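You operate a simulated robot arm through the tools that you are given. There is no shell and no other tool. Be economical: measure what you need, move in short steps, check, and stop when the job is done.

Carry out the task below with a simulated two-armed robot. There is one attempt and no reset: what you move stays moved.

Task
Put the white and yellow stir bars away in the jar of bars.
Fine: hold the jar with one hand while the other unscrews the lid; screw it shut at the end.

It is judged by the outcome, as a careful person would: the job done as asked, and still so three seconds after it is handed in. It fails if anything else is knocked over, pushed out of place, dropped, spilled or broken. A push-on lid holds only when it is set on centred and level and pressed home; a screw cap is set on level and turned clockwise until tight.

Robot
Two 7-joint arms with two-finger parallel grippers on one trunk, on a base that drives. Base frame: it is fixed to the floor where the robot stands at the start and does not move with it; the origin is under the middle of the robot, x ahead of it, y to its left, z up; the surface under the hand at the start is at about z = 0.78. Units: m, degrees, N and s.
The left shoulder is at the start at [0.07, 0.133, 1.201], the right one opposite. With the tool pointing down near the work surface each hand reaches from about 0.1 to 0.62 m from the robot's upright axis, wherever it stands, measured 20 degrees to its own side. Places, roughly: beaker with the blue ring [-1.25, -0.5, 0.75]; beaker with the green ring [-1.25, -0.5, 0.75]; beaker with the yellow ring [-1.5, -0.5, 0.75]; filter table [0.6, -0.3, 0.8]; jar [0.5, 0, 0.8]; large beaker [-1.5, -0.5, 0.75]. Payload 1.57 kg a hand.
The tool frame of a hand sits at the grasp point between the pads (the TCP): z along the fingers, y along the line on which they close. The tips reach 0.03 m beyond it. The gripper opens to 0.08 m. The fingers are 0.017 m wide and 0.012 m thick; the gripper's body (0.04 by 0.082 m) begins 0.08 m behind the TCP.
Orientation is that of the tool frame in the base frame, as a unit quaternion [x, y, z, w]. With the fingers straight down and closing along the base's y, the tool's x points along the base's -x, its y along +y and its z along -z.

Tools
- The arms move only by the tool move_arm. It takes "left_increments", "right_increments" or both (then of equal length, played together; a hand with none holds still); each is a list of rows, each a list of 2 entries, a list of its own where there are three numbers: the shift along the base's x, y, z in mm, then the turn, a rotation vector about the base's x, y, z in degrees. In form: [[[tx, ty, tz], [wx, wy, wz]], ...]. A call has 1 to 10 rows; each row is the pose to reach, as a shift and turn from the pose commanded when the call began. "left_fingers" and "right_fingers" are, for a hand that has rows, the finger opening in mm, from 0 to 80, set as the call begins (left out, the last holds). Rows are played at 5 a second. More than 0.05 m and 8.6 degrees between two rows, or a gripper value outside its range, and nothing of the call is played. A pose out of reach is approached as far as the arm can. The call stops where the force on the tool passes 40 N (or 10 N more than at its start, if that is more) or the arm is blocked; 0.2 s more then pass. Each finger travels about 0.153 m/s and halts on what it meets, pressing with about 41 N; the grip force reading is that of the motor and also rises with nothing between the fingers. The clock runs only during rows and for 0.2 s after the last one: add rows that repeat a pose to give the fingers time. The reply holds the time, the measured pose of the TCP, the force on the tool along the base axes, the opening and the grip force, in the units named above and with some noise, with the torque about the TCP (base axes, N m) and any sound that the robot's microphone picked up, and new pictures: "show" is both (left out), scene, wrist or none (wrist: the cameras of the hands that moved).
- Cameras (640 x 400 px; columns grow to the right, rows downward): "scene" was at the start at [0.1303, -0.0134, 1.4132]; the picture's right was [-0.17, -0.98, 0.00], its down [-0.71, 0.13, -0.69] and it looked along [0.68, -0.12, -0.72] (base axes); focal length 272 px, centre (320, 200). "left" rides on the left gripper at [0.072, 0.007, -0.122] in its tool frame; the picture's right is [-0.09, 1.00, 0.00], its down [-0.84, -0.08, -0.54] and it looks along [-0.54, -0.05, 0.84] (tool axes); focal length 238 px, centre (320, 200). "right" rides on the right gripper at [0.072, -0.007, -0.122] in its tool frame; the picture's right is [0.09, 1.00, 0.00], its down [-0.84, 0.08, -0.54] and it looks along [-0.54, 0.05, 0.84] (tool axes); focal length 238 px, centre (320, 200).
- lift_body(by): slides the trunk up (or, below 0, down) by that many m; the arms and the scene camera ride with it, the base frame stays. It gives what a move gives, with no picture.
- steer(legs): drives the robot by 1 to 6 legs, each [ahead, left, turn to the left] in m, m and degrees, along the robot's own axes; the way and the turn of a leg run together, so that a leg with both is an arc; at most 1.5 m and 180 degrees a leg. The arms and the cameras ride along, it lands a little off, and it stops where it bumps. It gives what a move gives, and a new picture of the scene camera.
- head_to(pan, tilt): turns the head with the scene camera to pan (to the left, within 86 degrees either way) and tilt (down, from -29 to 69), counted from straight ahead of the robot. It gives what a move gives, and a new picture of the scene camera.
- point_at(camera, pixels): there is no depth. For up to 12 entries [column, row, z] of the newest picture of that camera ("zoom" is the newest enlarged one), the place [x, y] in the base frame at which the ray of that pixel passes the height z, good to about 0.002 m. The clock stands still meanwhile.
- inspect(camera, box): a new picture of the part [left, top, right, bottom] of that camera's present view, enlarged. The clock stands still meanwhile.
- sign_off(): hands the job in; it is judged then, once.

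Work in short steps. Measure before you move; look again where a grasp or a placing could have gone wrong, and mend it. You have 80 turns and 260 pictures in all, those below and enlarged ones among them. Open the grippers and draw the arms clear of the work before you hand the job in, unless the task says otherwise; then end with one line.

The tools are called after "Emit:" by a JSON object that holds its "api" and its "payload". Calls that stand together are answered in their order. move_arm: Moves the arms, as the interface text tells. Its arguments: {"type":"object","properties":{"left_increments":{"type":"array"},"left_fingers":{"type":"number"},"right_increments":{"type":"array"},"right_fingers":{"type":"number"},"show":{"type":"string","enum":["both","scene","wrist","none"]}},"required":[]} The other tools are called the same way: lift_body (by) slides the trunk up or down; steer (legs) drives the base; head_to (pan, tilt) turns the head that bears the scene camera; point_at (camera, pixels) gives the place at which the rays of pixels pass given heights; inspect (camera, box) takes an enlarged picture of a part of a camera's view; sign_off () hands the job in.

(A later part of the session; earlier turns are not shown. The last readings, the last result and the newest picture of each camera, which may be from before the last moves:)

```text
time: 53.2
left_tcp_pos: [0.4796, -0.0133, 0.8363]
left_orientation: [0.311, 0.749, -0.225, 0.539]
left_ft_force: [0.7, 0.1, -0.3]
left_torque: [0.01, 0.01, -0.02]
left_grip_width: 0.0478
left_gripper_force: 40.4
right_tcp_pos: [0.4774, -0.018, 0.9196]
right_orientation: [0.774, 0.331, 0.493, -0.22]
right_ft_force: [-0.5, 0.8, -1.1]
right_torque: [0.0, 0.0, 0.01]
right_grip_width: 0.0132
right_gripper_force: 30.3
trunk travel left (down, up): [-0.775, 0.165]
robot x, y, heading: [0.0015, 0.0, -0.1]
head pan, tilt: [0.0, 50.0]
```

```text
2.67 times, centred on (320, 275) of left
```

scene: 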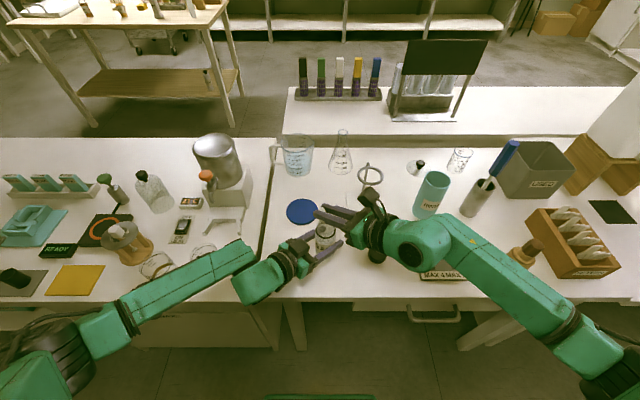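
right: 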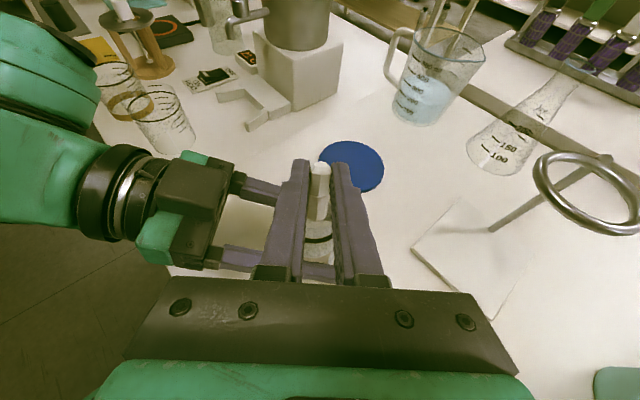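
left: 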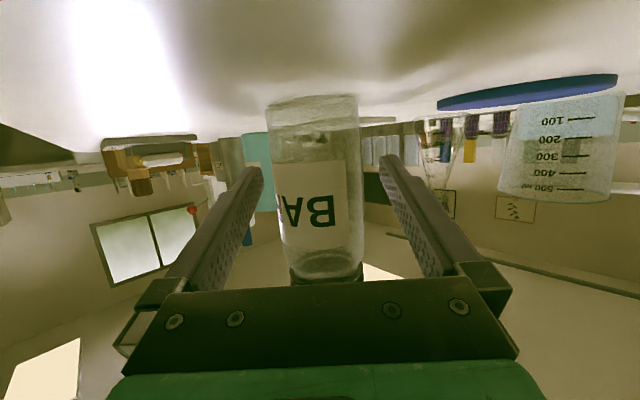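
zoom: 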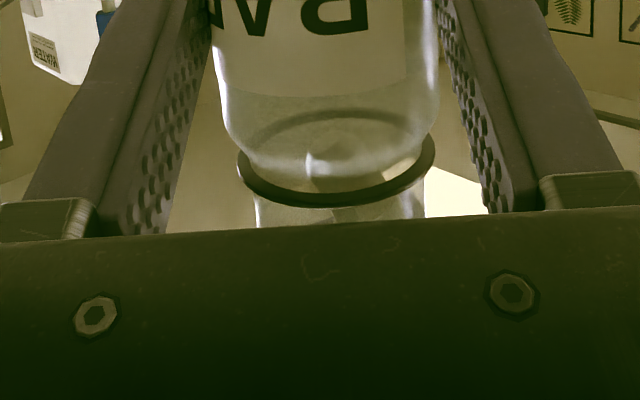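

The left camera shows the bar's tip inside the neck at (330,170), with no force. I release it.

Emit:
{"api": "move_arm", "payload": {"right_increments": [[[0, 0, 0], [0, 0, 0]], [[0, 0, 0], [0, 0, 0]], [[0, 0, 0], [0, 0, 0]]], "right_fingers": 34, "show": "both"}}

Emit:
{"api": "inspect", "payload": {"camera": "left", "box": [200, 80, 440, 300]}}

```text
time: 54.0
left_tcp_pos: [0.4793, -0.014, 0.8362]
left_orientation: [0.31, 0.75, -0.224, 0.54]
left_ft_force: [-0.4, -1.4, -0.3]
left_torque: [0.01, 0.01, -0.01]
left_grip_width: 0.0476
left_gripper_force: 41.4
right_tcp_pos: [0.476, -0.0201, 0.919]
right_orientation: [0.774, 0.331, 0.493, -0.22]
right_ft_force: [-0.3, -0.4, -0.6]
right_torque: [0.0, 0.02, -0.05]
right_grip_width: 0.034
right_gripper_force: 0.0
trunk travel left (down, up): [-0.775, 0.165]
robot x, y, heading: [0.0028, 0.0006, 0.1]
head pan, tilt: [0.0, 50.0]
```

scene: 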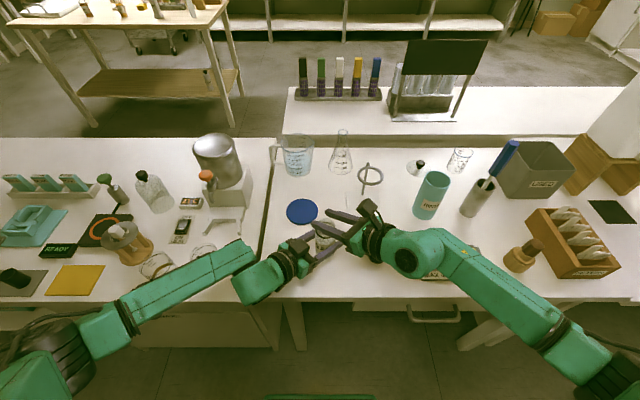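
right: 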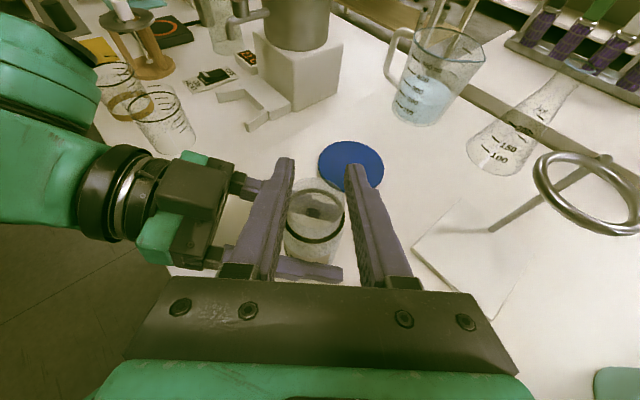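

```text
1.82 times, centred on (320, 190) of left
```

zoom: 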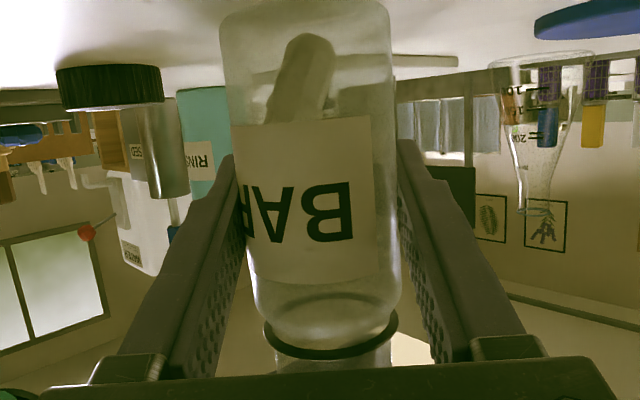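

The white bar lies inside the jar at the bottom. I lift the right hand clear, then swing it back toward the rack (yaw −45°).

Emit:
{"api": "move_arm", "payload": {"right_increments": [[[0, 0, 40], [0, 0, 0]], [[-10, -20, 80], [0, 0, 0]], [[-15, -50, 110], [0, 0, -7.5]], [[-15, -90, 130], [0, 0, -15]], [[-15, -130, 140], [0, 0, -22.5]], [[-15, -170, 140], [0, 0, -30]], [[-20, -210, 140], [0, 0, -37.5]], [[-25, -250, 140], [0, 0, -45]], [[-25, -290, 140], [0, 0, -45]], [[-25, -290, 140], [0, 0, -45]]], "show": "scene"}}

```text
time: 56.2
left_tcp_pos: [0.4799, -0.0132, 0.8363]
left_orientation: [0.31, 0.75, -0.224, 0.54]
left_ft_force: [-0.4, 0.2, 0.2]
left_torque: [-0.01, -0.02, -0.05]
left_grip_width: 0.0473
left_gripper_force: 41.2
right_tcp_pos: [0.4506, -0.3091, 1.0584]
right_orientation: [0.842, 0.01, 0.54, -0.015]
right_ft_force: [0.5, -0.1, -0.1]
right_torque: [-0.03, 0.03, 0.03]
right_grip_width: 0.034
right_gripper_force: 0.0
trunk travel left (down, up): [-0.775, 0.165]
robot x, y, heading: [0.0005, 0.0, -0.0]
head pan, tilt: [0.0, 50.0]
```

scene: 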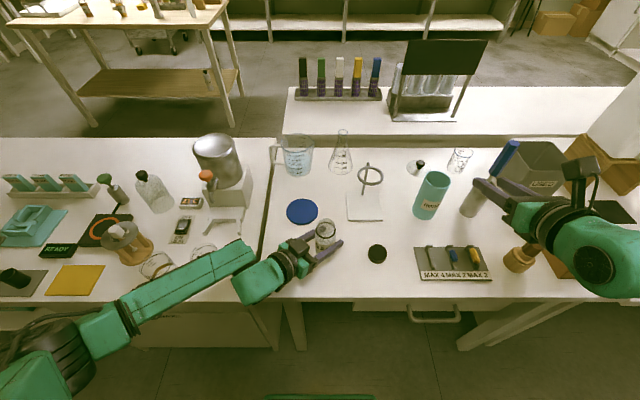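

Now I pitch the hand back to straight down above the yellow bar.

Emit:
{"api": "move_arm", "payload": {"right_increments": [[[0, -10, 0], [0, 8, 0]], [[0, -20, 0], [0, 16, 0]], [[0, -30, 0], [0, 24, 0]], [[0, -40, 0], [0, 32, 0]], [[5, -50, 0], [0, 40, 0]], [[8, -60, -10], [0, 48, 0]], [[12, -70, -20], [0, 56, 0]], [[12, -70, -40], [0, 64, 0]], [[12, -70, -80], [0, 65.4, 0]], [[12, -70, -100], [0, 65.4, 0]]], "right_fingers": 46, "show": "both"}}

Emit:
{"api": "inspect", "payload": {"camera": "right", "box": [220, 80, 420, 220]}}

```text
time: 58.4
left_tcp_pos: [0.4804, -0.0132, 0.8364]
left_orientation: [0.31, 0.75, -0.225, 0.539]
left_ft_force: [0.4, 0.9, -0.3]
left_torque: [-0.03, -0.03, -0.02]
left_grip_width: 0.0475
left_gripper_force: 41.1
right_tcp_pos: [0.4644, -0.3781, 0.9593]
right_orientation: [1.0, 0.0, -0.001, -0.018]
right_ft_force: [-0.3, 0.2, 1.0]
right_torque: [0.01, 0.03, 0.0]
right_grip_width: 0.0459
right_gripper_force: 0.0
trunk travel left (down, up): [-0.775, 0.165]
robot x, y, heading: [0.0016, 0.0012, -0.2]
head pan, tilt: [0.0, 50.0]
```

scene: 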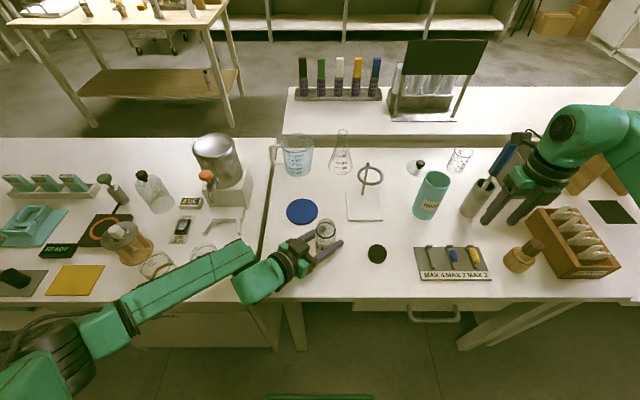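
right: 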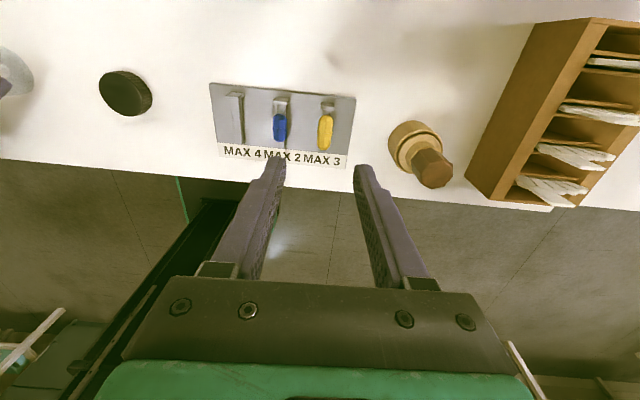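

```text
2.86 times, centred on (320, 150) of right
```

zoom: 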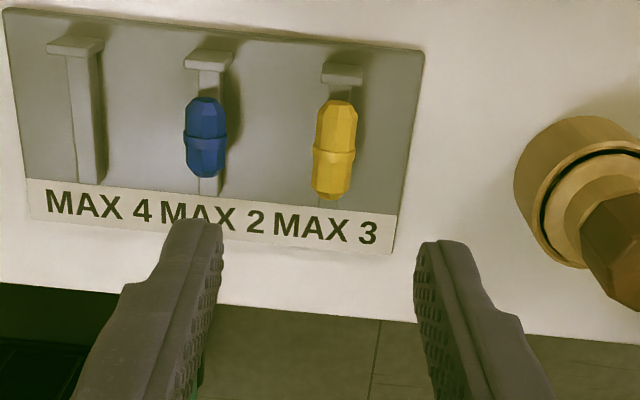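

Yellow bar is in view at (325,133). I locate it.

Emit:
{"api": "point_at", "payload": {"camera": "right", "pixels": [[324.9, 135, 0.812], [326, 115, 0.808], [324.5, 150, 0.808], [324.9, 135, 0.8], [328, 104, 0.81]]}}

```text
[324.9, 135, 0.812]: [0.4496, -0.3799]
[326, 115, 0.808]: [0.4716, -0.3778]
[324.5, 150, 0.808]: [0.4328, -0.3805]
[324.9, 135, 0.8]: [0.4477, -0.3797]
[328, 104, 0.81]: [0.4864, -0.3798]
```

Yellow: spans x 0.433–0.472 at y≈−0.379. I descend to grip its far half at x≈0.463, levelling the 2° tilt.

Emit:
{"api": "move_arm", "payload": {"right_increments": [[[-1, -1, -45], [-2, 0, 0]], [[-1.5, -1, -90], [-2, 0, 0]], [[-1.5, -1, -120], [-2, 0, 0]], [[-1.5, -1, -131], [-2, 0, 0]], [[-1.5, -1, -131], [-2, 0, 0]]], "show": "both"}}

Emit:
{"api": "inspect", "payload": {"camera": "right", "box": [240, 130, 400, 230]}}

Emit:
{"api": "inspect", "payload": {"camera": "scene", "box": [420, 220, 516, 280]}}

```text
time: 59.6
left_tcp_pos: [0.4805, -0.0131, 0.8372]
left_orientation: [0.31, 0.75, -0.224, 0.539]
left_ft_force: [-1.0, -0.6, 0.6]
left_torque: [-0.04, -0.05, -0.01]
left_grip_width: 0.0476
left_gripper_force: 41.2
right_tcp_pos: [0.462, -0.3799, 0.8297]
right_orientation: [1.0, 0.0, 0.0, 0.0]
right_ft_force: [0.6, -0.5, -0.1]
right_torque: [0.01, -0.01, 0.0]
right_grip_width: 0.0461
right_gripper_force: 0.0
trunk travel left (down, up): [-0.775, 0.165]
robot x, y, heading: [0.0021, -0.0039, -0.5]
head pan, tilt: [0.0, 50.0]
```

scene: 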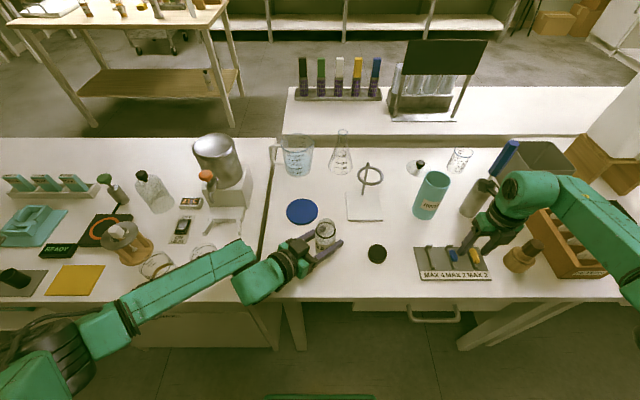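
right: 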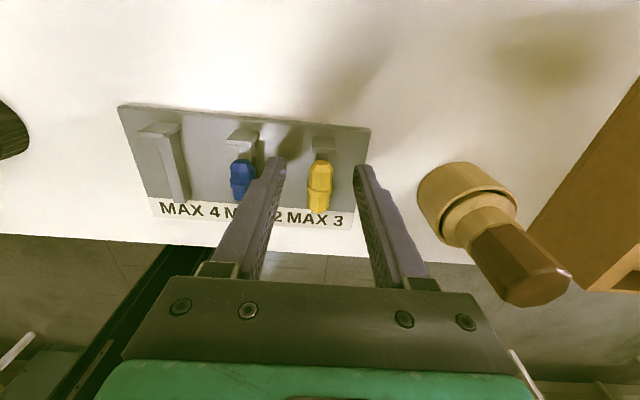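

```text
4.00 times, centred on (320, 180) of right
```

zoom: 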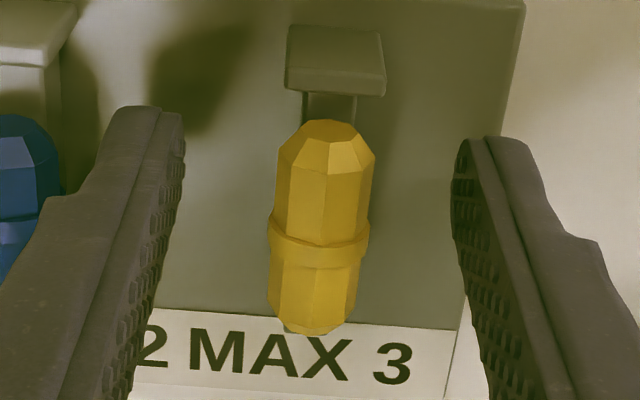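

```text
6.67 times, centred on (468, 250) of scene
```

zoom: 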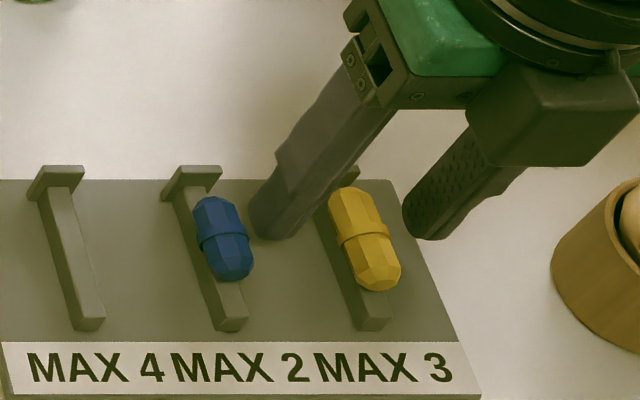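

The fingers straddle the yellow's far half, clear of the blue bar. I close and lift.

Emit:
{"api": "move_arm", "payload": {"right_increments": [[[0, 0, 0], [0, 0, 0]], [[0, 0, 0], [0, 0, 0]], [[0, 0, 0], [0, 0, 0]], [[0, 0, 15], [0, 0, 0]], [[0, 0, 50], [0, 0, 0]], [[0, 0, 95], [0, 0, 0]], [[0, 0, 130], [0, 0, 0]], [[0, 0, 130], [0, 0, 0]]], "right_fingers": 4, "show": "both"}}

Emit:
{"api": "inspect", "payload": {"camera": "right", "box": [240, 130, 400, 230]}}

```text
time: 61.4
left_tcp_pos: [0.4815, -0.0136, 0.8368]
left_orientation: [0.31, 0.75, -0.224, 0.54]
left_ft_force: [-0.1, 0.6, 1.2]
left_torque: [0.04, 0.0, 0.0]
left_grip_width: 0.0475
left_gripper_force: 41.3
right_tcp_pos: [0.4622, -0.3781, 0.9599]
right_orientation: [1.0, 0.001, 0.0, 0.0]
right_ft_force: [-0.8, -0.7, -0.1]
right_torque: [0.0, -0.01, 0.01]
right_grip_width: 0.0133
right_gripper_force: 30.1
trunk travel left (down, up): [-0.775, 0.165]
robot x, y, heading: [-0.0008, -0.0001, 0.2]
head pan, tilt: [0.0, 50.0]
```

scene: 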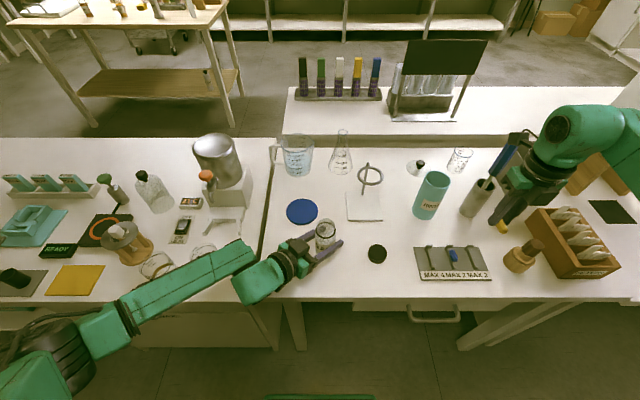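
right: 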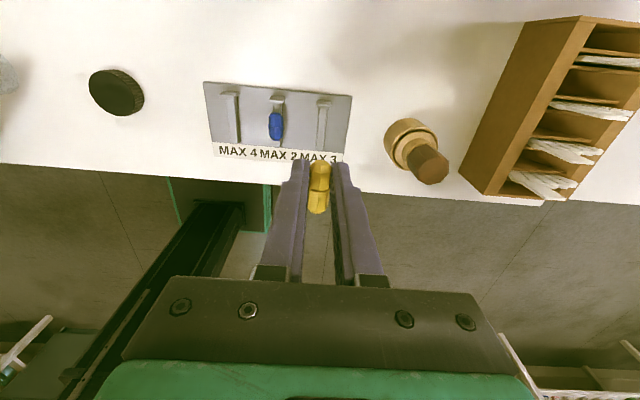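

```text
4.00 times, centred on (320, 180) of right
```

zoom: 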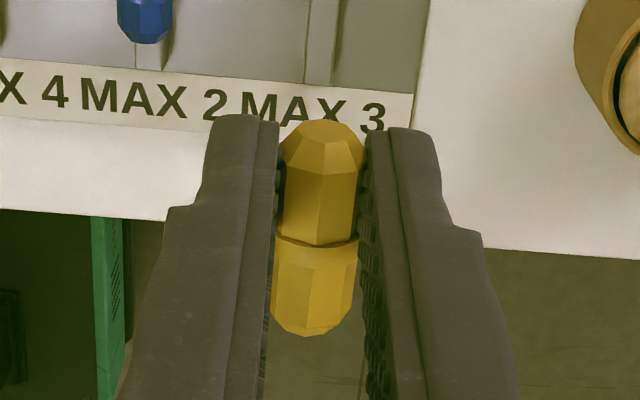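

Yellow is held, the blue left in place. I reverse the path: rise, pitch 65°, moving toward the jar.

Emit:
{"api": "move_arm", "payload": {"right_increments": [[[0, 0, 40], [0, 0, 0]], [[0, 5, 80], [0, -8, 0]], [[-3, 15, 100], [0, -16, 0]], [[-5, 25, 100], [0, -24, 0]], [[-8, 35, 100], [0, -32, 0]], [[-10, 45, 100], [0, -40, 0]], [[-12, 55, 100], [0, -48, 0]], [[-12, 65, 100], [0, -56, 0]], [[-12, 70, 100], [0, -64, 0]], [[-12, 70, 100], [0, -65.4, 0]]], "show": "none"}}

Emit:
{"api": "move_arm", "payload": {"right_increments": [[[0, 40, 0], [0, 0, 7.5]], [[0, 80, 0], [0, 0, 15]], [[0, 120, 0], [0, 0, 22.5]], [[0, 160, 0], [0, 0, 30]], [[0, 200, -10], [0, 0, 37.5]], [[5, 230, -20], [0, 0, 45]], [[15, 260, -50], [0, 0, 45]], [[22, 285, -80], [0, 0, 45]], [[22, 285, -98], [0, 0, 45]], [[22, 285, -98], [0, 0, 45]]], "show": "both"}}

Emit:
{"api": "inspect", "payload": {"camera": "right", "box": [240, 140, 400, 260]}}

Emit:
{"api": "inspect", "payload": {"camera": "scene", "box": [300, 205, 364, 255]}}

```text
time: 63.6
left_tcp_pos: [0.4792, -0.0148, 0.8369]
left_orientation: [0.31, 0.75, -0.224, 0.539]
left_ft_force: [0.0, -1.0, -0.2]
left_torque: [0.01, -0.04, 0.04]
left_grip_width: 0.0477
left_gripper_force: 41.0
right_tcp_pos: [0.4481, -0.3088, 1.0575]
right_orientation: [0.841, 0.001, 0.541, -0.001]
right_ft_force: [-0.5, -0.6, -0.5]
right_torque: [-0.02, -0.04, 0.02]
right_grip_width: 0.0134
right_gripper_force: 30.2
trunk travel left (down, up): [-0.775, 0.165]
robot x, y, heading: [0.0008, 0.0016, -0.1]
head pan, tilt: [0.0, 50.0]
```

```text
time: 65.8
left_tcp_pos: [0.4801, -0.0136, 0.836]
left_orientation: [0.311, 0.75, -0.224, 0.539]
left_ft_force: [-0.1, -0.4, 0.6]
left_torque: [0.0, -0.02, -0.01]
left_grip_width: 0.0476
left_gripper_force: 40.7
right_tcp_pos: [0.4725, -0.0243, 0.9592]
right_orientation: [0.777, 0.322, 0.499, -0.207]
right_ft_force: [0.7, -0.1, -0.3]
right_torque: [-0.03, 0.01, 0.03]
right_grip_width: 0.0134
right_gripper_force: 29.9
trunk travel left (down, up): [-0.775, 0.165]
robot x, y, heading: [0.0015, -0.0023, -0.2]
head pan, tilt: [0.0, 50.0]
```

scene: 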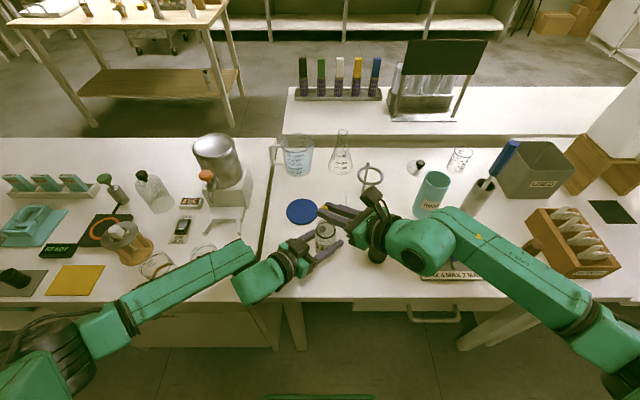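
right: 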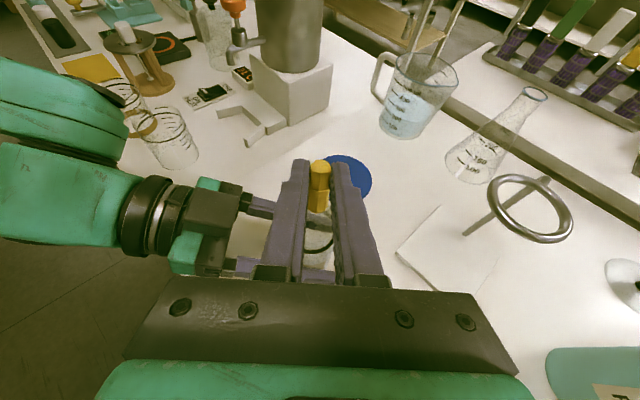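

```text
3.33 times, centred on (320, 200) of right
```

zoom: 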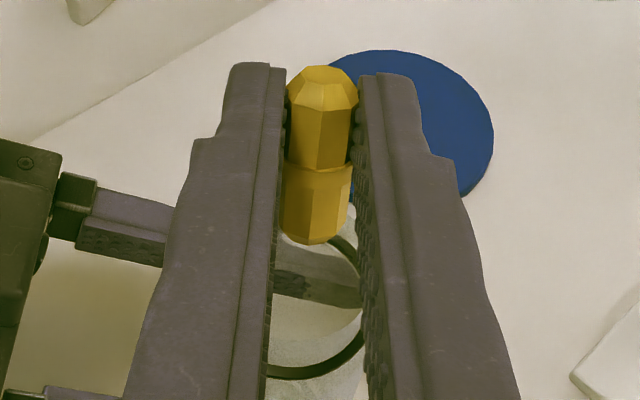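

```text
8.00 times, centred on (332, 230) of scene
```

zoom: 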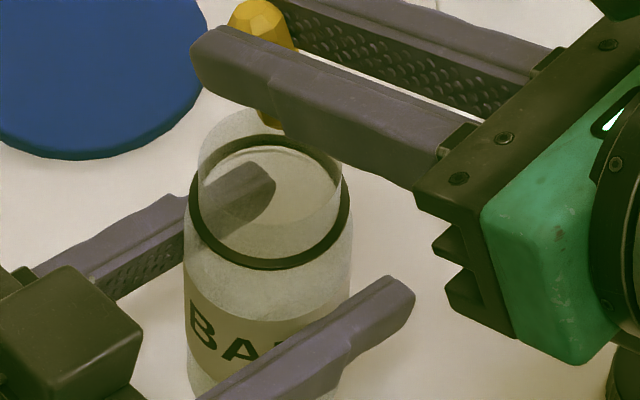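

The tip should be at z≈0.924 now. I check its projection before inserting.

Emit:
{"api": "point_at", "payload": {"camera": "right", "pixels": [[317, 212, 0.922], [317, 212, 0.926], [313, 252, 0.872]]}}

```text
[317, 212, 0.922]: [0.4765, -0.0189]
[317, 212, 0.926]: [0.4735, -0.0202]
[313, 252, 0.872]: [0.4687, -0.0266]
```

Tip at (0.475,−0.0195); I shift (+3,+5) mm and lower it into the mouth.

Emit:
{"api": "move_arm", "payload": {"right_increments": [[[3, 5, -10], [0, 0, 0]], [[3, 5, -25], [0, 0, 0]], [[3, 5, -38], [0, 0, 0]], [[3, 5, -43], [0, 0, 0]], [[3, 5, -43], [0, 0, 0]]], "show": "wrist"}}

Emit:
{"api": "inspect", "payload": {"camera": "left", "box": [200, 200, 440, 350]}}

Emit:
{"api": "inspect", "payload": {"camera": "scene", "box": [300, 205, 364, 255]}}

```text
time: 67.0
left_tcp_pos: [0.4794, -0.0125, 0.8363]
left_orientation: [0.31, 0.75, -0.224, 0.54]
left_ft_force: [4.9, -2.3, -5.2]
left_torque: [-0.07, 0.1, 0.0]
left_grip_width: 0.0476
left_gripper_force: 41.0
right_tcp_pos: [0.4758, -0.018, 0.9174]
right_orientation: [0.776, 0.322, 0.501, -0.208]
right_ft_force: [-3.2, 1.9, 10.8]
right_torque: [0.22, -0.12, 0.03]
right_grip_width: 0.0133
right_gripper_force: 30.1
trunk travel left (down, up): [-0.775, 0.165]
robot x, y, heading: [0.0016, 0.0014, 0.2]
head pan, tilt: [0.0, 50.0]
```

right: 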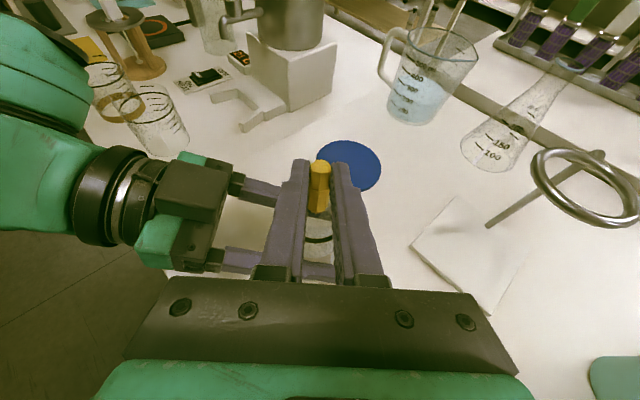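

```text
2.67 times, centred on (320, 275) of left
```

zoom: 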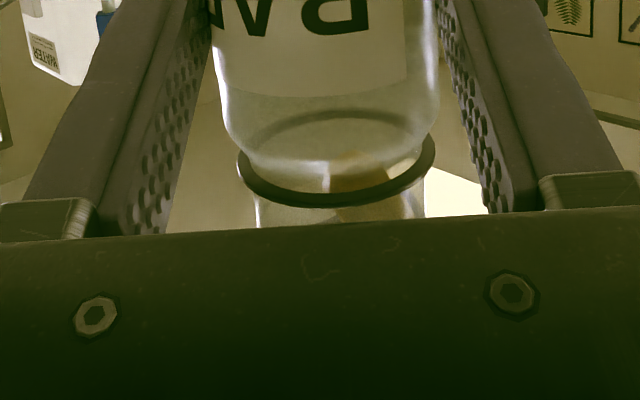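

```text
8.00 times, centred on (332, 230) of scene
```

zoom: 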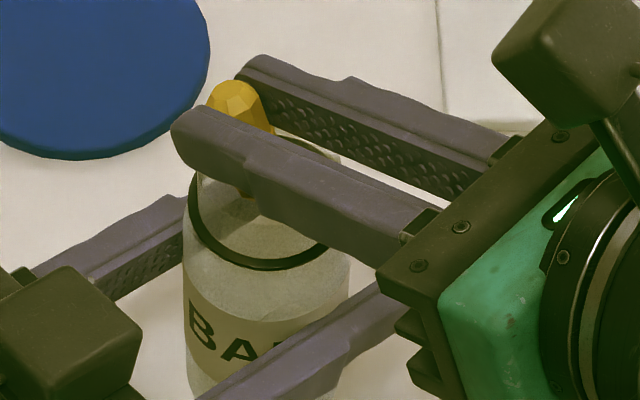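

The yellow tip is inside the neck (left view (360,180)); the fingers touch the rim lightly. I raise 2 mm and release.

Emit:
{"api": "move_arm", "payload": {"right_increments": [[[0, 0, 2.5], [0, 0, 0]], [[0, 0, 2.5], [0, 0, 0]]], "show": "none"}}

Emit:
{"api": "move_arm", "payload": {"right_increments": [[[0, 0, 0], [0, 0, 0]], [[0, 0, 0], [0, 0, 0]], [[0, 0, 0], [0, 0, 0]]], "right_fingers": 34, "show": "wrist"}}

Emit:
{"api": "inspect", "payload": {"camera": "left", "box": [200, 80, 440, 300]}}

```text
time: 67.6
left_tcp_pos: [0.4792, -0.0131, 0.8369]
left_orientation: [0.311, 0.749, -0.225, 0.54]
left_ft_force: [0.8, -0.6, -2.3]
left_torque: [0.1, 0.0, -0.01]
left_grip_width: 0.0474
left_gripper_force: 41.3
right_tcp_pos: [0.4761, -0.0185, 0.9173]
right_orientation: [0.778, 0.322, 0.499, -0.206]
right_ft_force: [-0.2, 2.3, 6.1]
right_torque: [0.15, -0.1, 0.08]
right_grip_width: 0.0133
right_gripper_force: 29.9
trunk travel left (down, up): [-0.775, 0.165]
robot x, y, heading: [-0.0, -0.0039, 0.0]
head pan, tilt: [0.0, 50.0]
```

```text
time: 68.4
left_tcp_pos: [0.4799, -0.0141, 0.837]
left_orientation: [0.311, 0.75, -0.225, 0.539]
left_ft_force: [-0.3, -0.6, -0.2]
left_torque: [0.02, 0.0, -0.01]
left_grip_width: 0.0474
left_gripper_force: 40.8
right_tcp_pos: [0.4758, -0.0183, 0.9182]
right_orientation: [0.778, 0.322, 0.499, -0.206]
right_ft_force: [0.5, -0.8, 0.7]
right_torque: [0.01, -0.01, 0.01]
right_grip_width: 0.0338
right_gripper_force: 0.1
trunk travel left (down, up): [-0.775, 0.165]
robot x, y, heading: [0.0013, -0.003, 0.0]
head pan, tilt: [0.0, 50.0]
```

right: 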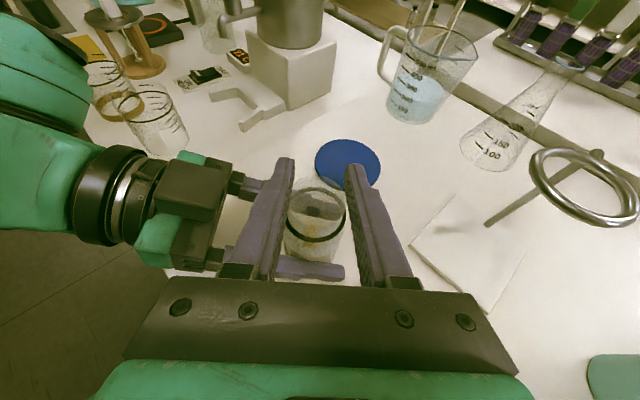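

```text
1.82 times, centred on (320, 190) of left
```

zoom: 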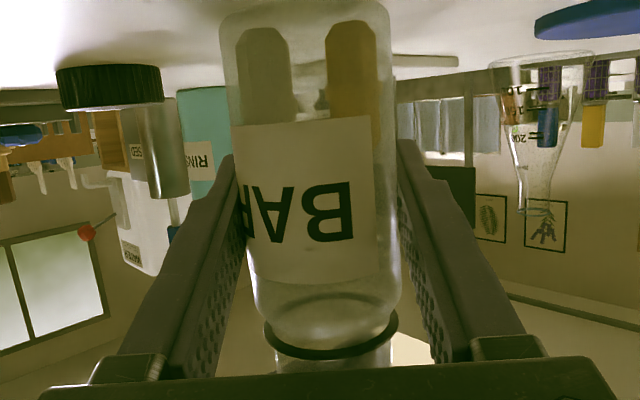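

Both white and yellow bars are standing inside the jar. I lift the right hand clear and pitch it back to straight down.

Emit:
{"api": "move_arm", "payload": {"right_increments": [[[0, 0, 45], [0, 0, 0]], [[-5, -20, 90], [0, 0, 0]], [[-8, -45, 120], [-5.7, 5.7, 0]], [[-8, -70, 130], [-11.4, 11.4, 0]], [[-8, -95, 130], [-17.1, 17.1, 0]], [[-8, -115, 130], [-22.8, 22.8, 0]], [[-8, -125, 130], [-28.5, 28.5, 0]], [[-8, -128, 130], [-34.2, 34.2, 0]], [[-8, -128, 130], [-39.9, 39.9, 0]], [[-8, -128, 130], [-45.6, 45.6, 0]]], "right_fingers": 70, "show": "none"}}

Emit:
{"api": "move_arm", "payload": {"right_increments": [[[0, 0, 0], [0, 0, 8.4]], [[0, 0, 0], [0, 0, 16.8]], [[0, 0, 0], [0, 0, 25.2]], [[0, 0, 0], [0, 0, 33.6]], [[0, 0, 0], [0, 0, 42]], [[0, 0, 0], [0, 0, 50.4]], [[0, 0, 0], [0, 0, 58.8]], [[0, 0, 0], [0, 0, 67.2]], [[0, 0, 0], [0, 0, 75.6]], [[0, 0, 0], [0, 0, 84]]], "show": "both"}}

```text
time: 70.6
left_tcp_pos: [0.4797, -0.0134, 0.8365]
left_orientation: [0.31, 0.75, -0.224, 0.539]
left_ft_force: [-0.2, 0.6, -0.1]
left_torque: [0.02, 0.0, 0.02]
left_grip_width: 0.0475
left_gripper_force: 41.1
right_tcp_pos: [0.4669, -0.1465, 1.0482]
right_orientation: [0.924, 0.383, 0.006, -0.003]
right_ft_force: [0.0, -1.5, -0.7]
right_torque: [0.0, -0.03, 0.01]
right_grip_width: 0.07
right_gripper_force: 0.2
trunk travel left (down, up): [-0.775, 0.165]
robot x, y, heading: [-0.0023, 0.0007, 0.0]
head pan, tilt: [0.0, 50.0]
```

```text
time: 72.8
left_tcp_pos: [0.4804, -0.0137, 0.8366]
left_orientation: [0.31, 0.751, -0.224, 0.539]
left_ft_force: [-0.5, 0.0, 0.6]
left_torque: [0.0, -0.01, 0.01]
left_grip_width: 0.0475
left_gripper_force: 41.1
right_tcp_pos: [0.468, -0.1466, 1.0488]
right_orientation: [0.429, 0.903, 0.004, -0.008]
right_ft_force: [-1.1, -0.3, 0.6]
right_torque: [-0.03, -0.04, -0.03]
right_grip_width: 0.07
right_gripper_force: 0.1
trunk travel left (down, up): [-0.775, 0.165]
robot x, y, heading: [0.0001, -0.0031, 0.1]
head pan, tilt: [0.0, 50.0]
```

scene: 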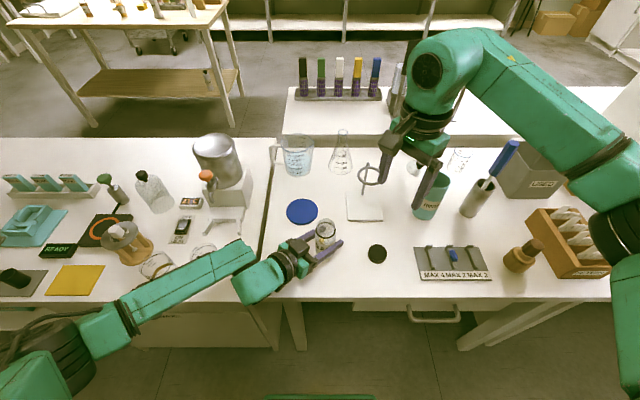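
right: 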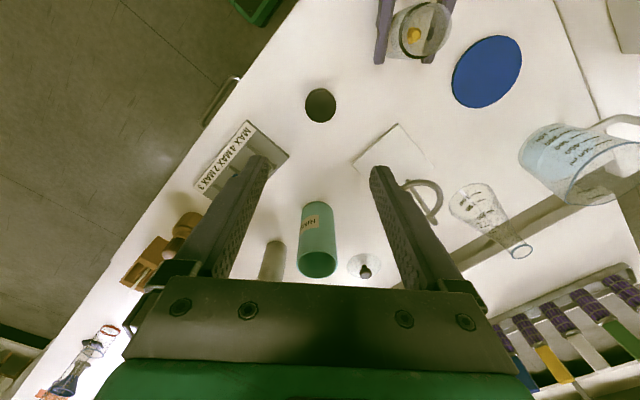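

The hand points down at yaw −51°. I measure the lid under it.

Emit:
{"api": "point_at", "payload": {"camera": "right", "pixels": [[320.5, 104, 0.8], [320.5, 104, 0.795]]}}

Emit:
{"api": "inspect", "payload": {"camera": "right", "box": [280, 80, 360, 130]}}

Emit:
{"api": "inspect", "payload": {"camera": "right", "box": [370, 0, 470, 70]}}

```text
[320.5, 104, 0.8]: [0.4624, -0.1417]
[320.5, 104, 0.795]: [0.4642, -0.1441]
```

```text
8.00 times, centred on (320, 105) of right
```

zoom: 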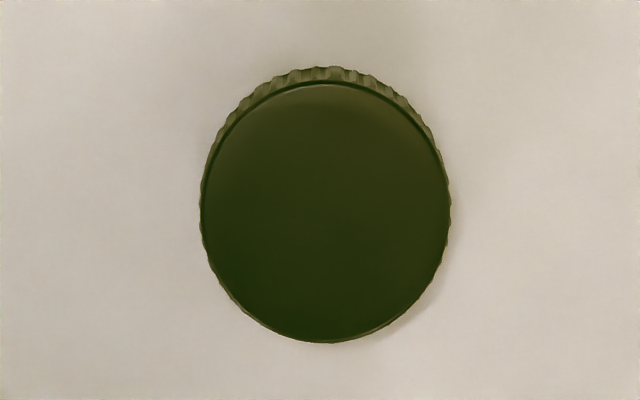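

```text
5.71 times, centred on (420, 35) of right
```

zoom: 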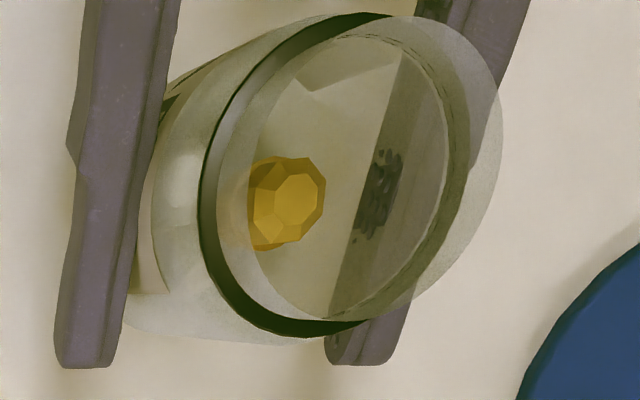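

I descend onto the lid, correcting the 1° tilt on the way.

Emit:
{"api": "move_arm", "payload": {"right_increments": [[[-1, 1, -45], [-0.8, -0.6, 0]], [[-1, 1, -90], [-0.8, -0.6, 0]], [[-1, 1, -135], [-0.8, -0.6, 0]], [[-1, 1, -180], [-0.8, -0.6, 0]], [[-1, 1, -215], [-0.8, -0.6, 0]], [[-1, 1, -235], [-0.8, -0.6, 0]], [[-1, 1, -235], [-0.8, -0.6, 0]]], "show": "wrist"}}

```text
time: 74.4
left_tcp_pos: [0.4799, -0.0128, 0.837]
left_orientation: [0.31, 0.75, -0.224, 0.539]
left_ft_force: [0.6, 0.0, 0.4]
left_torque: [0.0, -0.02, 0.01]
left_grip_width: 0.0476
left_gripper_force: 40.6
right_tcp_pos: [0.4667, -0.1455, 0.813]
right_orientation: [0.429, 0.903, -0.001, 0.002]
right_ft_force: [1.0, 0.6, -0.2]
right_torque: [0.0, -0.01, -0.01]
right_grip_width: 0.0698
right_gripper_force: 0.0
trunk travel left (down, up): [-0.775, 0.165]
robot x, y, heading: [-0.0042, 0.0021, 0.1]
head pan, tilt: [0.0, 50.0]
```

right: 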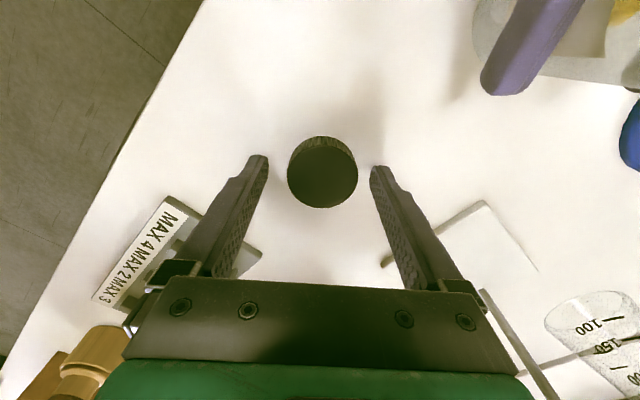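

The lid sits ~4 mm toward (−x,+y) of the finger centre (row 172 vs 180); I correct and close.

Emit:
{"api": "move_arm", "payload": {"right_increments": [[[-2.5, 3, 0], [0, 0, 0]], [[-2.5, 3, 0], [0, 0, 0]]], "show": "none"}}

Emit:
{"api": "move_arm", "payload": {"right_increments": [[[0, 0, 0], [0, 0, 0]], [[0, 0, 0], [0, 0, 0]], [[0, 0, 0], [0, 0, 0]]], "right_fingers": 25, "show": "wrist"}}

```text
time: 75.0
left_tcp_pos: [0.4806, -0.014, 0.8364]
left_orientation: [0.31, 0.75, -0.224, 0.54]
left_ft_force: [0.1, 0.0, 0.0]
left_torque: [0.03, -0.03, 0.01]
left_grip_width: 0.0476
left_gripper_force: 41.0
right_tcp_pos: [0.4633, -0.1423, 0.8146]
right_orientation: [0.43, 0.903, 0.0, 0.001]
right_ft_force: [0.2, 0.1, 0.4]
right_torque: [-0.01, 0.02, 0.0]
right_grip_width: 0.0699
right_gripper_force: 0.1
trunk travel left (down, up): [-0.775, 0.165]
robot x, y, heading: [0.0017, -0.0018, 0.0]
head pan, tilt: [0.0, 50.0]
```

```text
time: 75.8
left_tcp_pos: [0.4805, -0.0155, 0.8372]
left_orientation: [0.309, 0.75, -0.223, 0.54]
left_ft_force: [0.4, -0.1, 0.5]
left_torque: [0.02, -0.03, 0.01]
left_grip_width: 0.0475
left_gripper_force: 41.6
right_tcp_pos: [0.4643, -0.1429, 0.8147]
right_orientation: [0.43, 0.903, -0.001, 0.001]
right_ft_force: [0.3, 0.2, 0.2]
right_torque: [0.0, -0.01, 0.02]
right_grip_width: 0.044
right_gripper_force: 41.0
trunk travel left (down, up): [-0.775, 0.165]
robot x, y, heading: [0.0006, 0.0021, 0.1]
head pan, tilt: [0.0, 50.0]
```

right: 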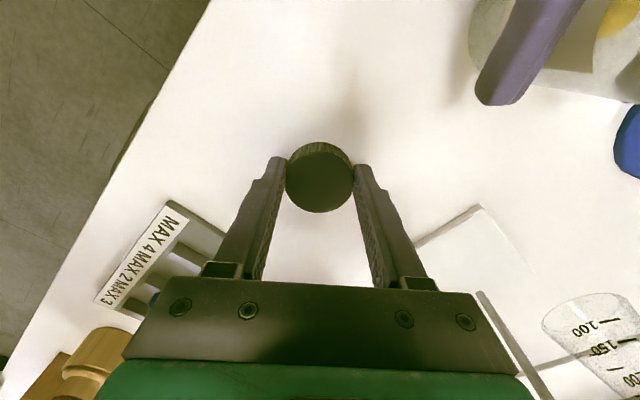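

Lid gripped (44 mm). I lift it, carry it over the jar and turn to yaw +33° ready for a clockwise stroke.

Emit:
{"api": "move_arm", "payload": {"right_increments": [[[0, 0, 40], [0, 0, 0]], [[0, 0, 85], [0, 0, 0]], [[0, 0, 130], [0, 0, 0]], [[0, 0, 170], [0, 0, 0]], [[3, 20, 200], [0, 0, 8]], [[6, 50, 200], [0, 0, 16]], [[9, 80, 200], [0, 0, 24]], [[12, 105, 200], [0, 0, 32]], [[15, 130, 200], [0, 0, 40]], [[15, 130, 200], [0, 0, 48]]], "show": "none"}}

Emit:
{"api": "move_arm", "payload": {"right_increments": [[[0, 0, 0], [0, 0, 8]], [[0, 0, 0], [0, 0, 16]], [[0, 0, 0], [0, 0, 24]], [[0, 0, -20], [0, 0, 32]], [[0, 0, -40], [0, 0, 36]], [[0, 0, -60], [0, 0, 36]], [[0, 0, -60], [0, 0, 36]]], "show": "both"}}

Emit:
{"api": "inspect", "payload": {"camera": "scene", "box": [280, 180, 376, 260]}}

```text
time: 78.0
left_tcp_pos: [0.4808, -0.0157, 0.8361]
left_orientation: [0.31, 0.75, -0.224, 0.54]
left_ft_force: [0.6, 0.2, 0.1]
left_torque: [0.03, -0.03, 0.03]
left_grip_width: 0.0475
left_gripper_force: 40.7
right_tcp_pos: [0.4789, -0.0133, 1.0136]
right_orientation: [0.024, 1.0, 0.0, 0.001]
right_ft_force: [1.3, -0.3, -0.2]
right_torque: [0.04, 0.01, 0.0]
right_grip_width: 0.044
right_gripper_force: 41.1
trunk travel left (down, up): [-0.775, 0.165]
robot x, y, heading: [-0.0012, 0.0016, -0.2]
head pan, tilt: [0.0, 50.0]
```

```text
time: 79.6
left_tcp_pos: [0.4803, -0.014, 0.837]
left_orientation: [0.311, 0.749, -0.225, 0.54]
left_ft_force: [0.1, -0.2, 0.2]
left_torque: [-0.02, -0.01, 0.0]
left_grip_width: 0.0477
left_gripper_force: 41.1
right_tcp_pos: [0.4784, -0.0132, 0.954]
right_orientation: [-0.284, 0.959, 0.0, 0.001]
right_ft_force: [-0.6, 0.5, -0.2]
right_torque: [0.01, -0.02, -0.01]
right_grip_width: 0.0443
right_gripper_force: 41.2
trunk travel left (down, up): [-0.775, 0.165]
robot x, y, heading: [-0.0021, -0.0042, -0.2]
head pan, tilt: [0.0, 50.0]
```

scene: 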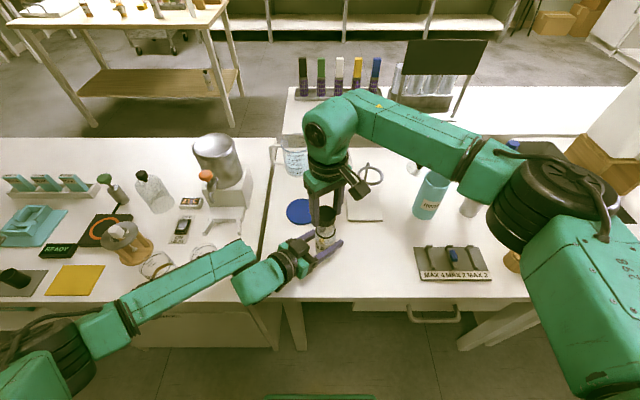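
right: 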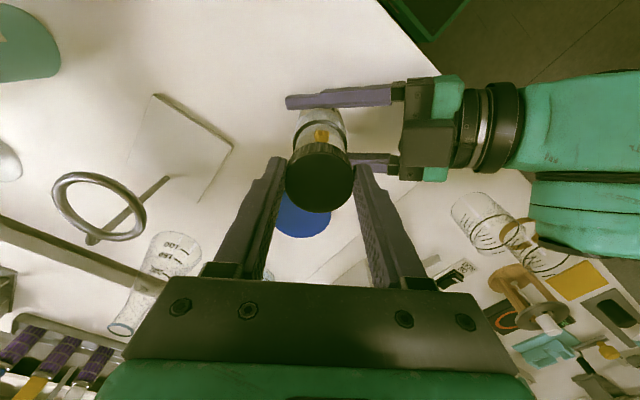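

```text
5.00 times, centred on (328, 220) of scene
```

zoom: 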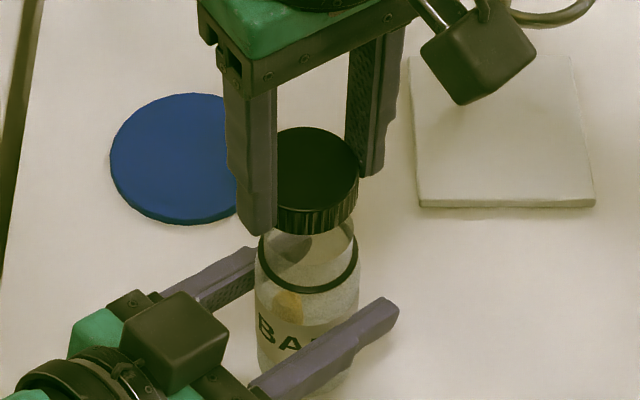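

Lid hovers over the neck. I shift (+1.5,+1) mm and lower toward contact.

Emit:
{"api": "move_arm", "payload": {"right_increments": [[[1.5, 1, -20], [0, 0, 0]], [[1.5, 1, -34], [0, 0, 0]], [[1.5, 1, -38], [0, 0, 0]], [[1.5, 1, -38], [0, 0, 0]]], "show": "none"}}

Emit:
{"api": "inspect", "payload": {"camera": "scene", "box": [290, 200, 370, 260]}}

Emit:
{"api": "inspect", "payload": {"camera": "right", "box": [240, 80, 400, 220]}}

```text
time: 80.2
left_tcp_pos: [0.4802, -0.0124, 0.8358]
left_orientation: [0.308, 0.751, -0.222, 0.541]
left_ft_force: [-1.3, 0.6, 2.1]
left_torque: [-0.4, 0.26, -0.03]
left_grip_width: 0.0476
left_gripper_force: 41.3
right_tcp_pos: [0.4794, -0.0109, 0.9305]
right_orientation: [-0.284, 0.959, 0.004, 0.005]
right_ft_force: [-2.4, -2.8, 9.3]
right_torque: [-0.22, 0.16, 0.05]
right_grip_width: 0.0443
right_gripper_force: 40.7
trunk travel left (down, up): [-0.775, 0.165]
robot x, y, heading: [0.002, -0.0017, 0.0]
head pan, tilt: [0.0, 50.0]
stopped in row 2 (right hand): the force on the tool passed its limit at 42 N (the readings are from after the stop); the commanded pose is now the measured one
```

```text
6.67 times, centred on (330, 230) of scene
```

zoom: 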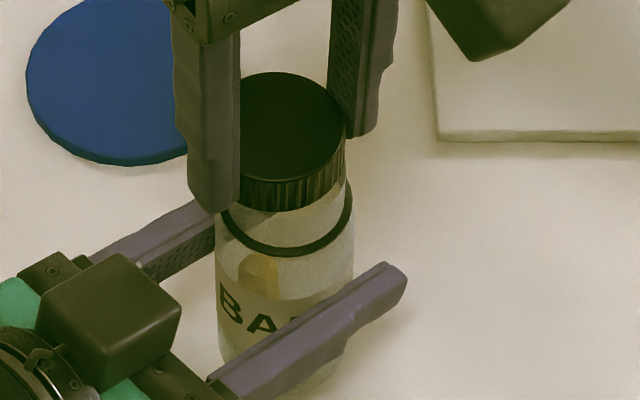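

```text
2.86 times, centred on (320, 150) of right
```

zoom: 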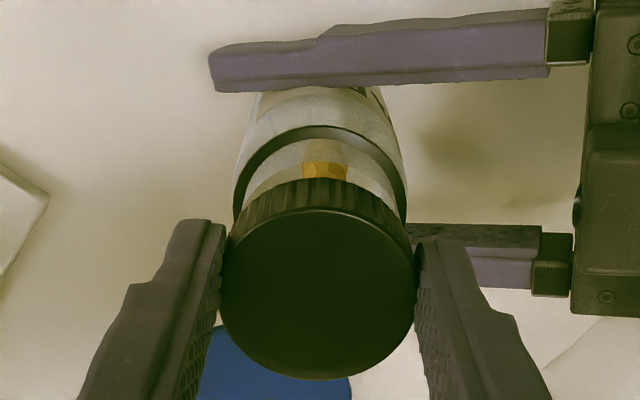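

The lid edge met the rim at z 0.9305; the torque says contact is on the (−x,−y) side, so the lid is too far (+x,+y). I rise 8 mm, level, and shift (−1.5,−2) mm.

Emit:
{"api": "move_arm", "payload": {"right_increments": [[[0, 0, 5], [0, 0, 0]], [[-1.5, -2, 8], [-0.6, 0.4, 0]], [[-1.5, -2, 8], [-0.6, 0.4, 0]]], "show": "none"}}

Emit:
{"api": "inspect", "payload": {"camera": "scene", "box": [300, 205, 356, 255]}}

Emit:
{"api": "inspect", "payload": {"camera": "right", "box": [260, 90, 380, 220]}}

```text
time: 81.0
left_tcp_pos: [0.4805, -0.0127, 0.8364]
left_orientation: [0.31, 0.75, -0.223, 0.54]
left_ft_force: [0.1, -1.2, 8.8]
left_torque: [-0.08, -0.02, -0.01]
left_grip_width: 0.0477
left_gripper_force: 41.0
right_tcp_pos: [0.4795, -0.0127, 0.9396]
right_orientation: [-0.285, 0.959, -0.002, 0.0]
right_ft_force: [0.3, 0.7, -0.6]
right_torque: [-0.04, 0.01, -0.02]
right_grip_width: 0.0442
right_gripper_force: 41.4
trunk travel left (down, up): [-0.775, 0.165]
robot x, y, heading: [-0.0012, 0.0026, -0.1]
head pan, tilt: [0.0, 50.0]
```

```text
8.00 times, centred on (328, 230) of scene
```

zoom: 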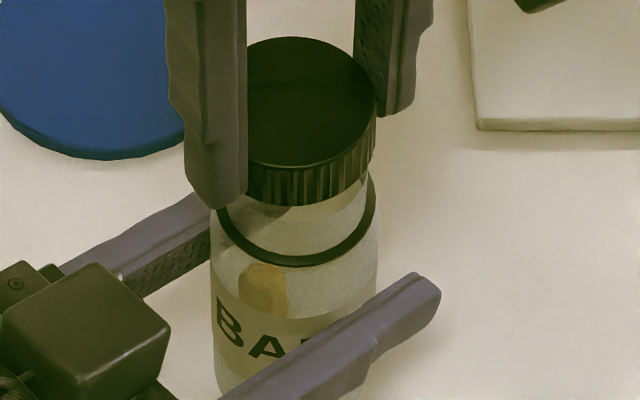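

```text
3.08 times, centred on (320, 155) of right
```

zoom: 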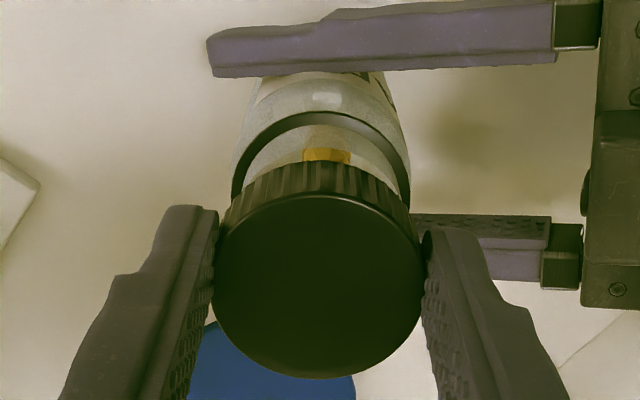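

Views show the lid and collar aligned within a millimetre (cols 318/321 right, 296/297 scene). I try lowering again gently.

Emit:
{"api": "move_arm", "payload": {"right_increments": [[[0, 0, -4], [0, 0, 0]], [[0, 0, -7], [0, 0, 0]], [[0, 0, -9], [0, 0, 0]], [[0, 0, -10.5], [0, 0, 0]], [[0, 0, -12], [0, 0, 0]]], "show": "none"}}

```text
time: 82.3
left_tcp_pos: [0.4811, -0.0115, 0.8363]
left_orientation: [0.309, 0.751, -0.221, 0.54]
left_ft_force: [-0.8, 0.0, 5.1]
left_torque: [-0.45, 0.35, 0.03]
left_grip_width: 0.0473
left_gripper_force: 41.2
right_tcp_pos: [0.4789, -0.0125, 0.9297]
right_orientation: [-0.283, 0.959, 0.001, 0.001]
right_ft_force: [-2.8, -5.4, 12.8]
right_torque: [-0.25, 0.25, 0.0]
right_grip_width: 0.0438
right_gripper_force: 41.1
trunk travel left (down, up): [-0.775, 0.165]
robot x, y, heading: [0.0006, -0.0009, -0.1]
head pan, tilt: [0.0, 50.0]
stopped in row 5 (right hand): the force on the tool passed its limit at 40 N (the readings are from after the stop); the commanded pose is now the measured one
```

Again contact on the (−x,−y) side, pushing the lid that way. I rise 4 mm, shift (−2,−2) mm, and lower again.

Emit:
{"api": "move_arm", "payload": {"right_increments": [[[0, 0, 5], [0, 0, 0]], [[-2, -2, 5], [0, 0, 0]], [[-2, -2, 1], [0, 0, 0]], [[-2, -2, -1], [0, 0, 0]], [[-2, -2, -3], [0, 0, 0]], [[-2, -2, -5], [0, 0, 0]], [[-2, -2, -7], [0, 0, 0]]], "show": "none"}}

Emit:
{"api": "inspect", "payload": {"camera": "scene", "box": [300, 205, 356, 255]}}

```text
time: 83.9
left_tcp_pos: [0.4806, -0.0124, 0.836]
left_orientation: [0.31, 0.751, -0.219, 0.54]
left_ft_force: [2.8, -4.2, 15.0]
left_torque: [-0.15, 0.0, -0.03]
left_grip_width: 0.0476
left_gripper_force: 40.6
right_tcp_pos: [0.4773, -0.0144, 0.9208]
right_orientation: [-0.284, 0.959, 0.001, 0.001]
right_ft_force: [-1.4, 1.4, 1.1]
right_torque: [0.02, 0.05, -0.01]
right_grip_width: 0.0441
right_gripper_force: 40.6
trunk travel left (down, up): [-0.775, 0.165]
robot x, y, heading: [0.0025, 0.001, 0.0]
head pan, tilt: [0.0, 50.0]
```

```text
8.00 times, centred on (328, 230) of scene
```

zoom: 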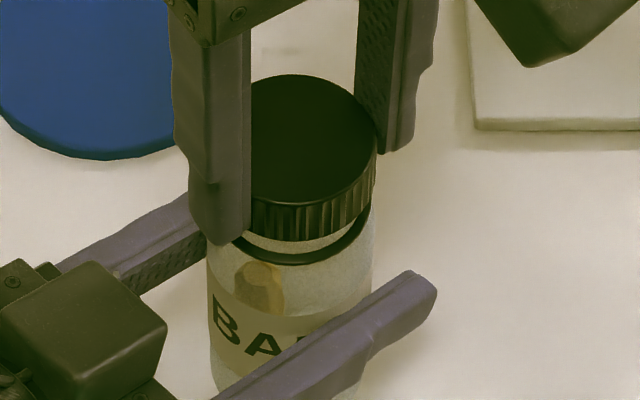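

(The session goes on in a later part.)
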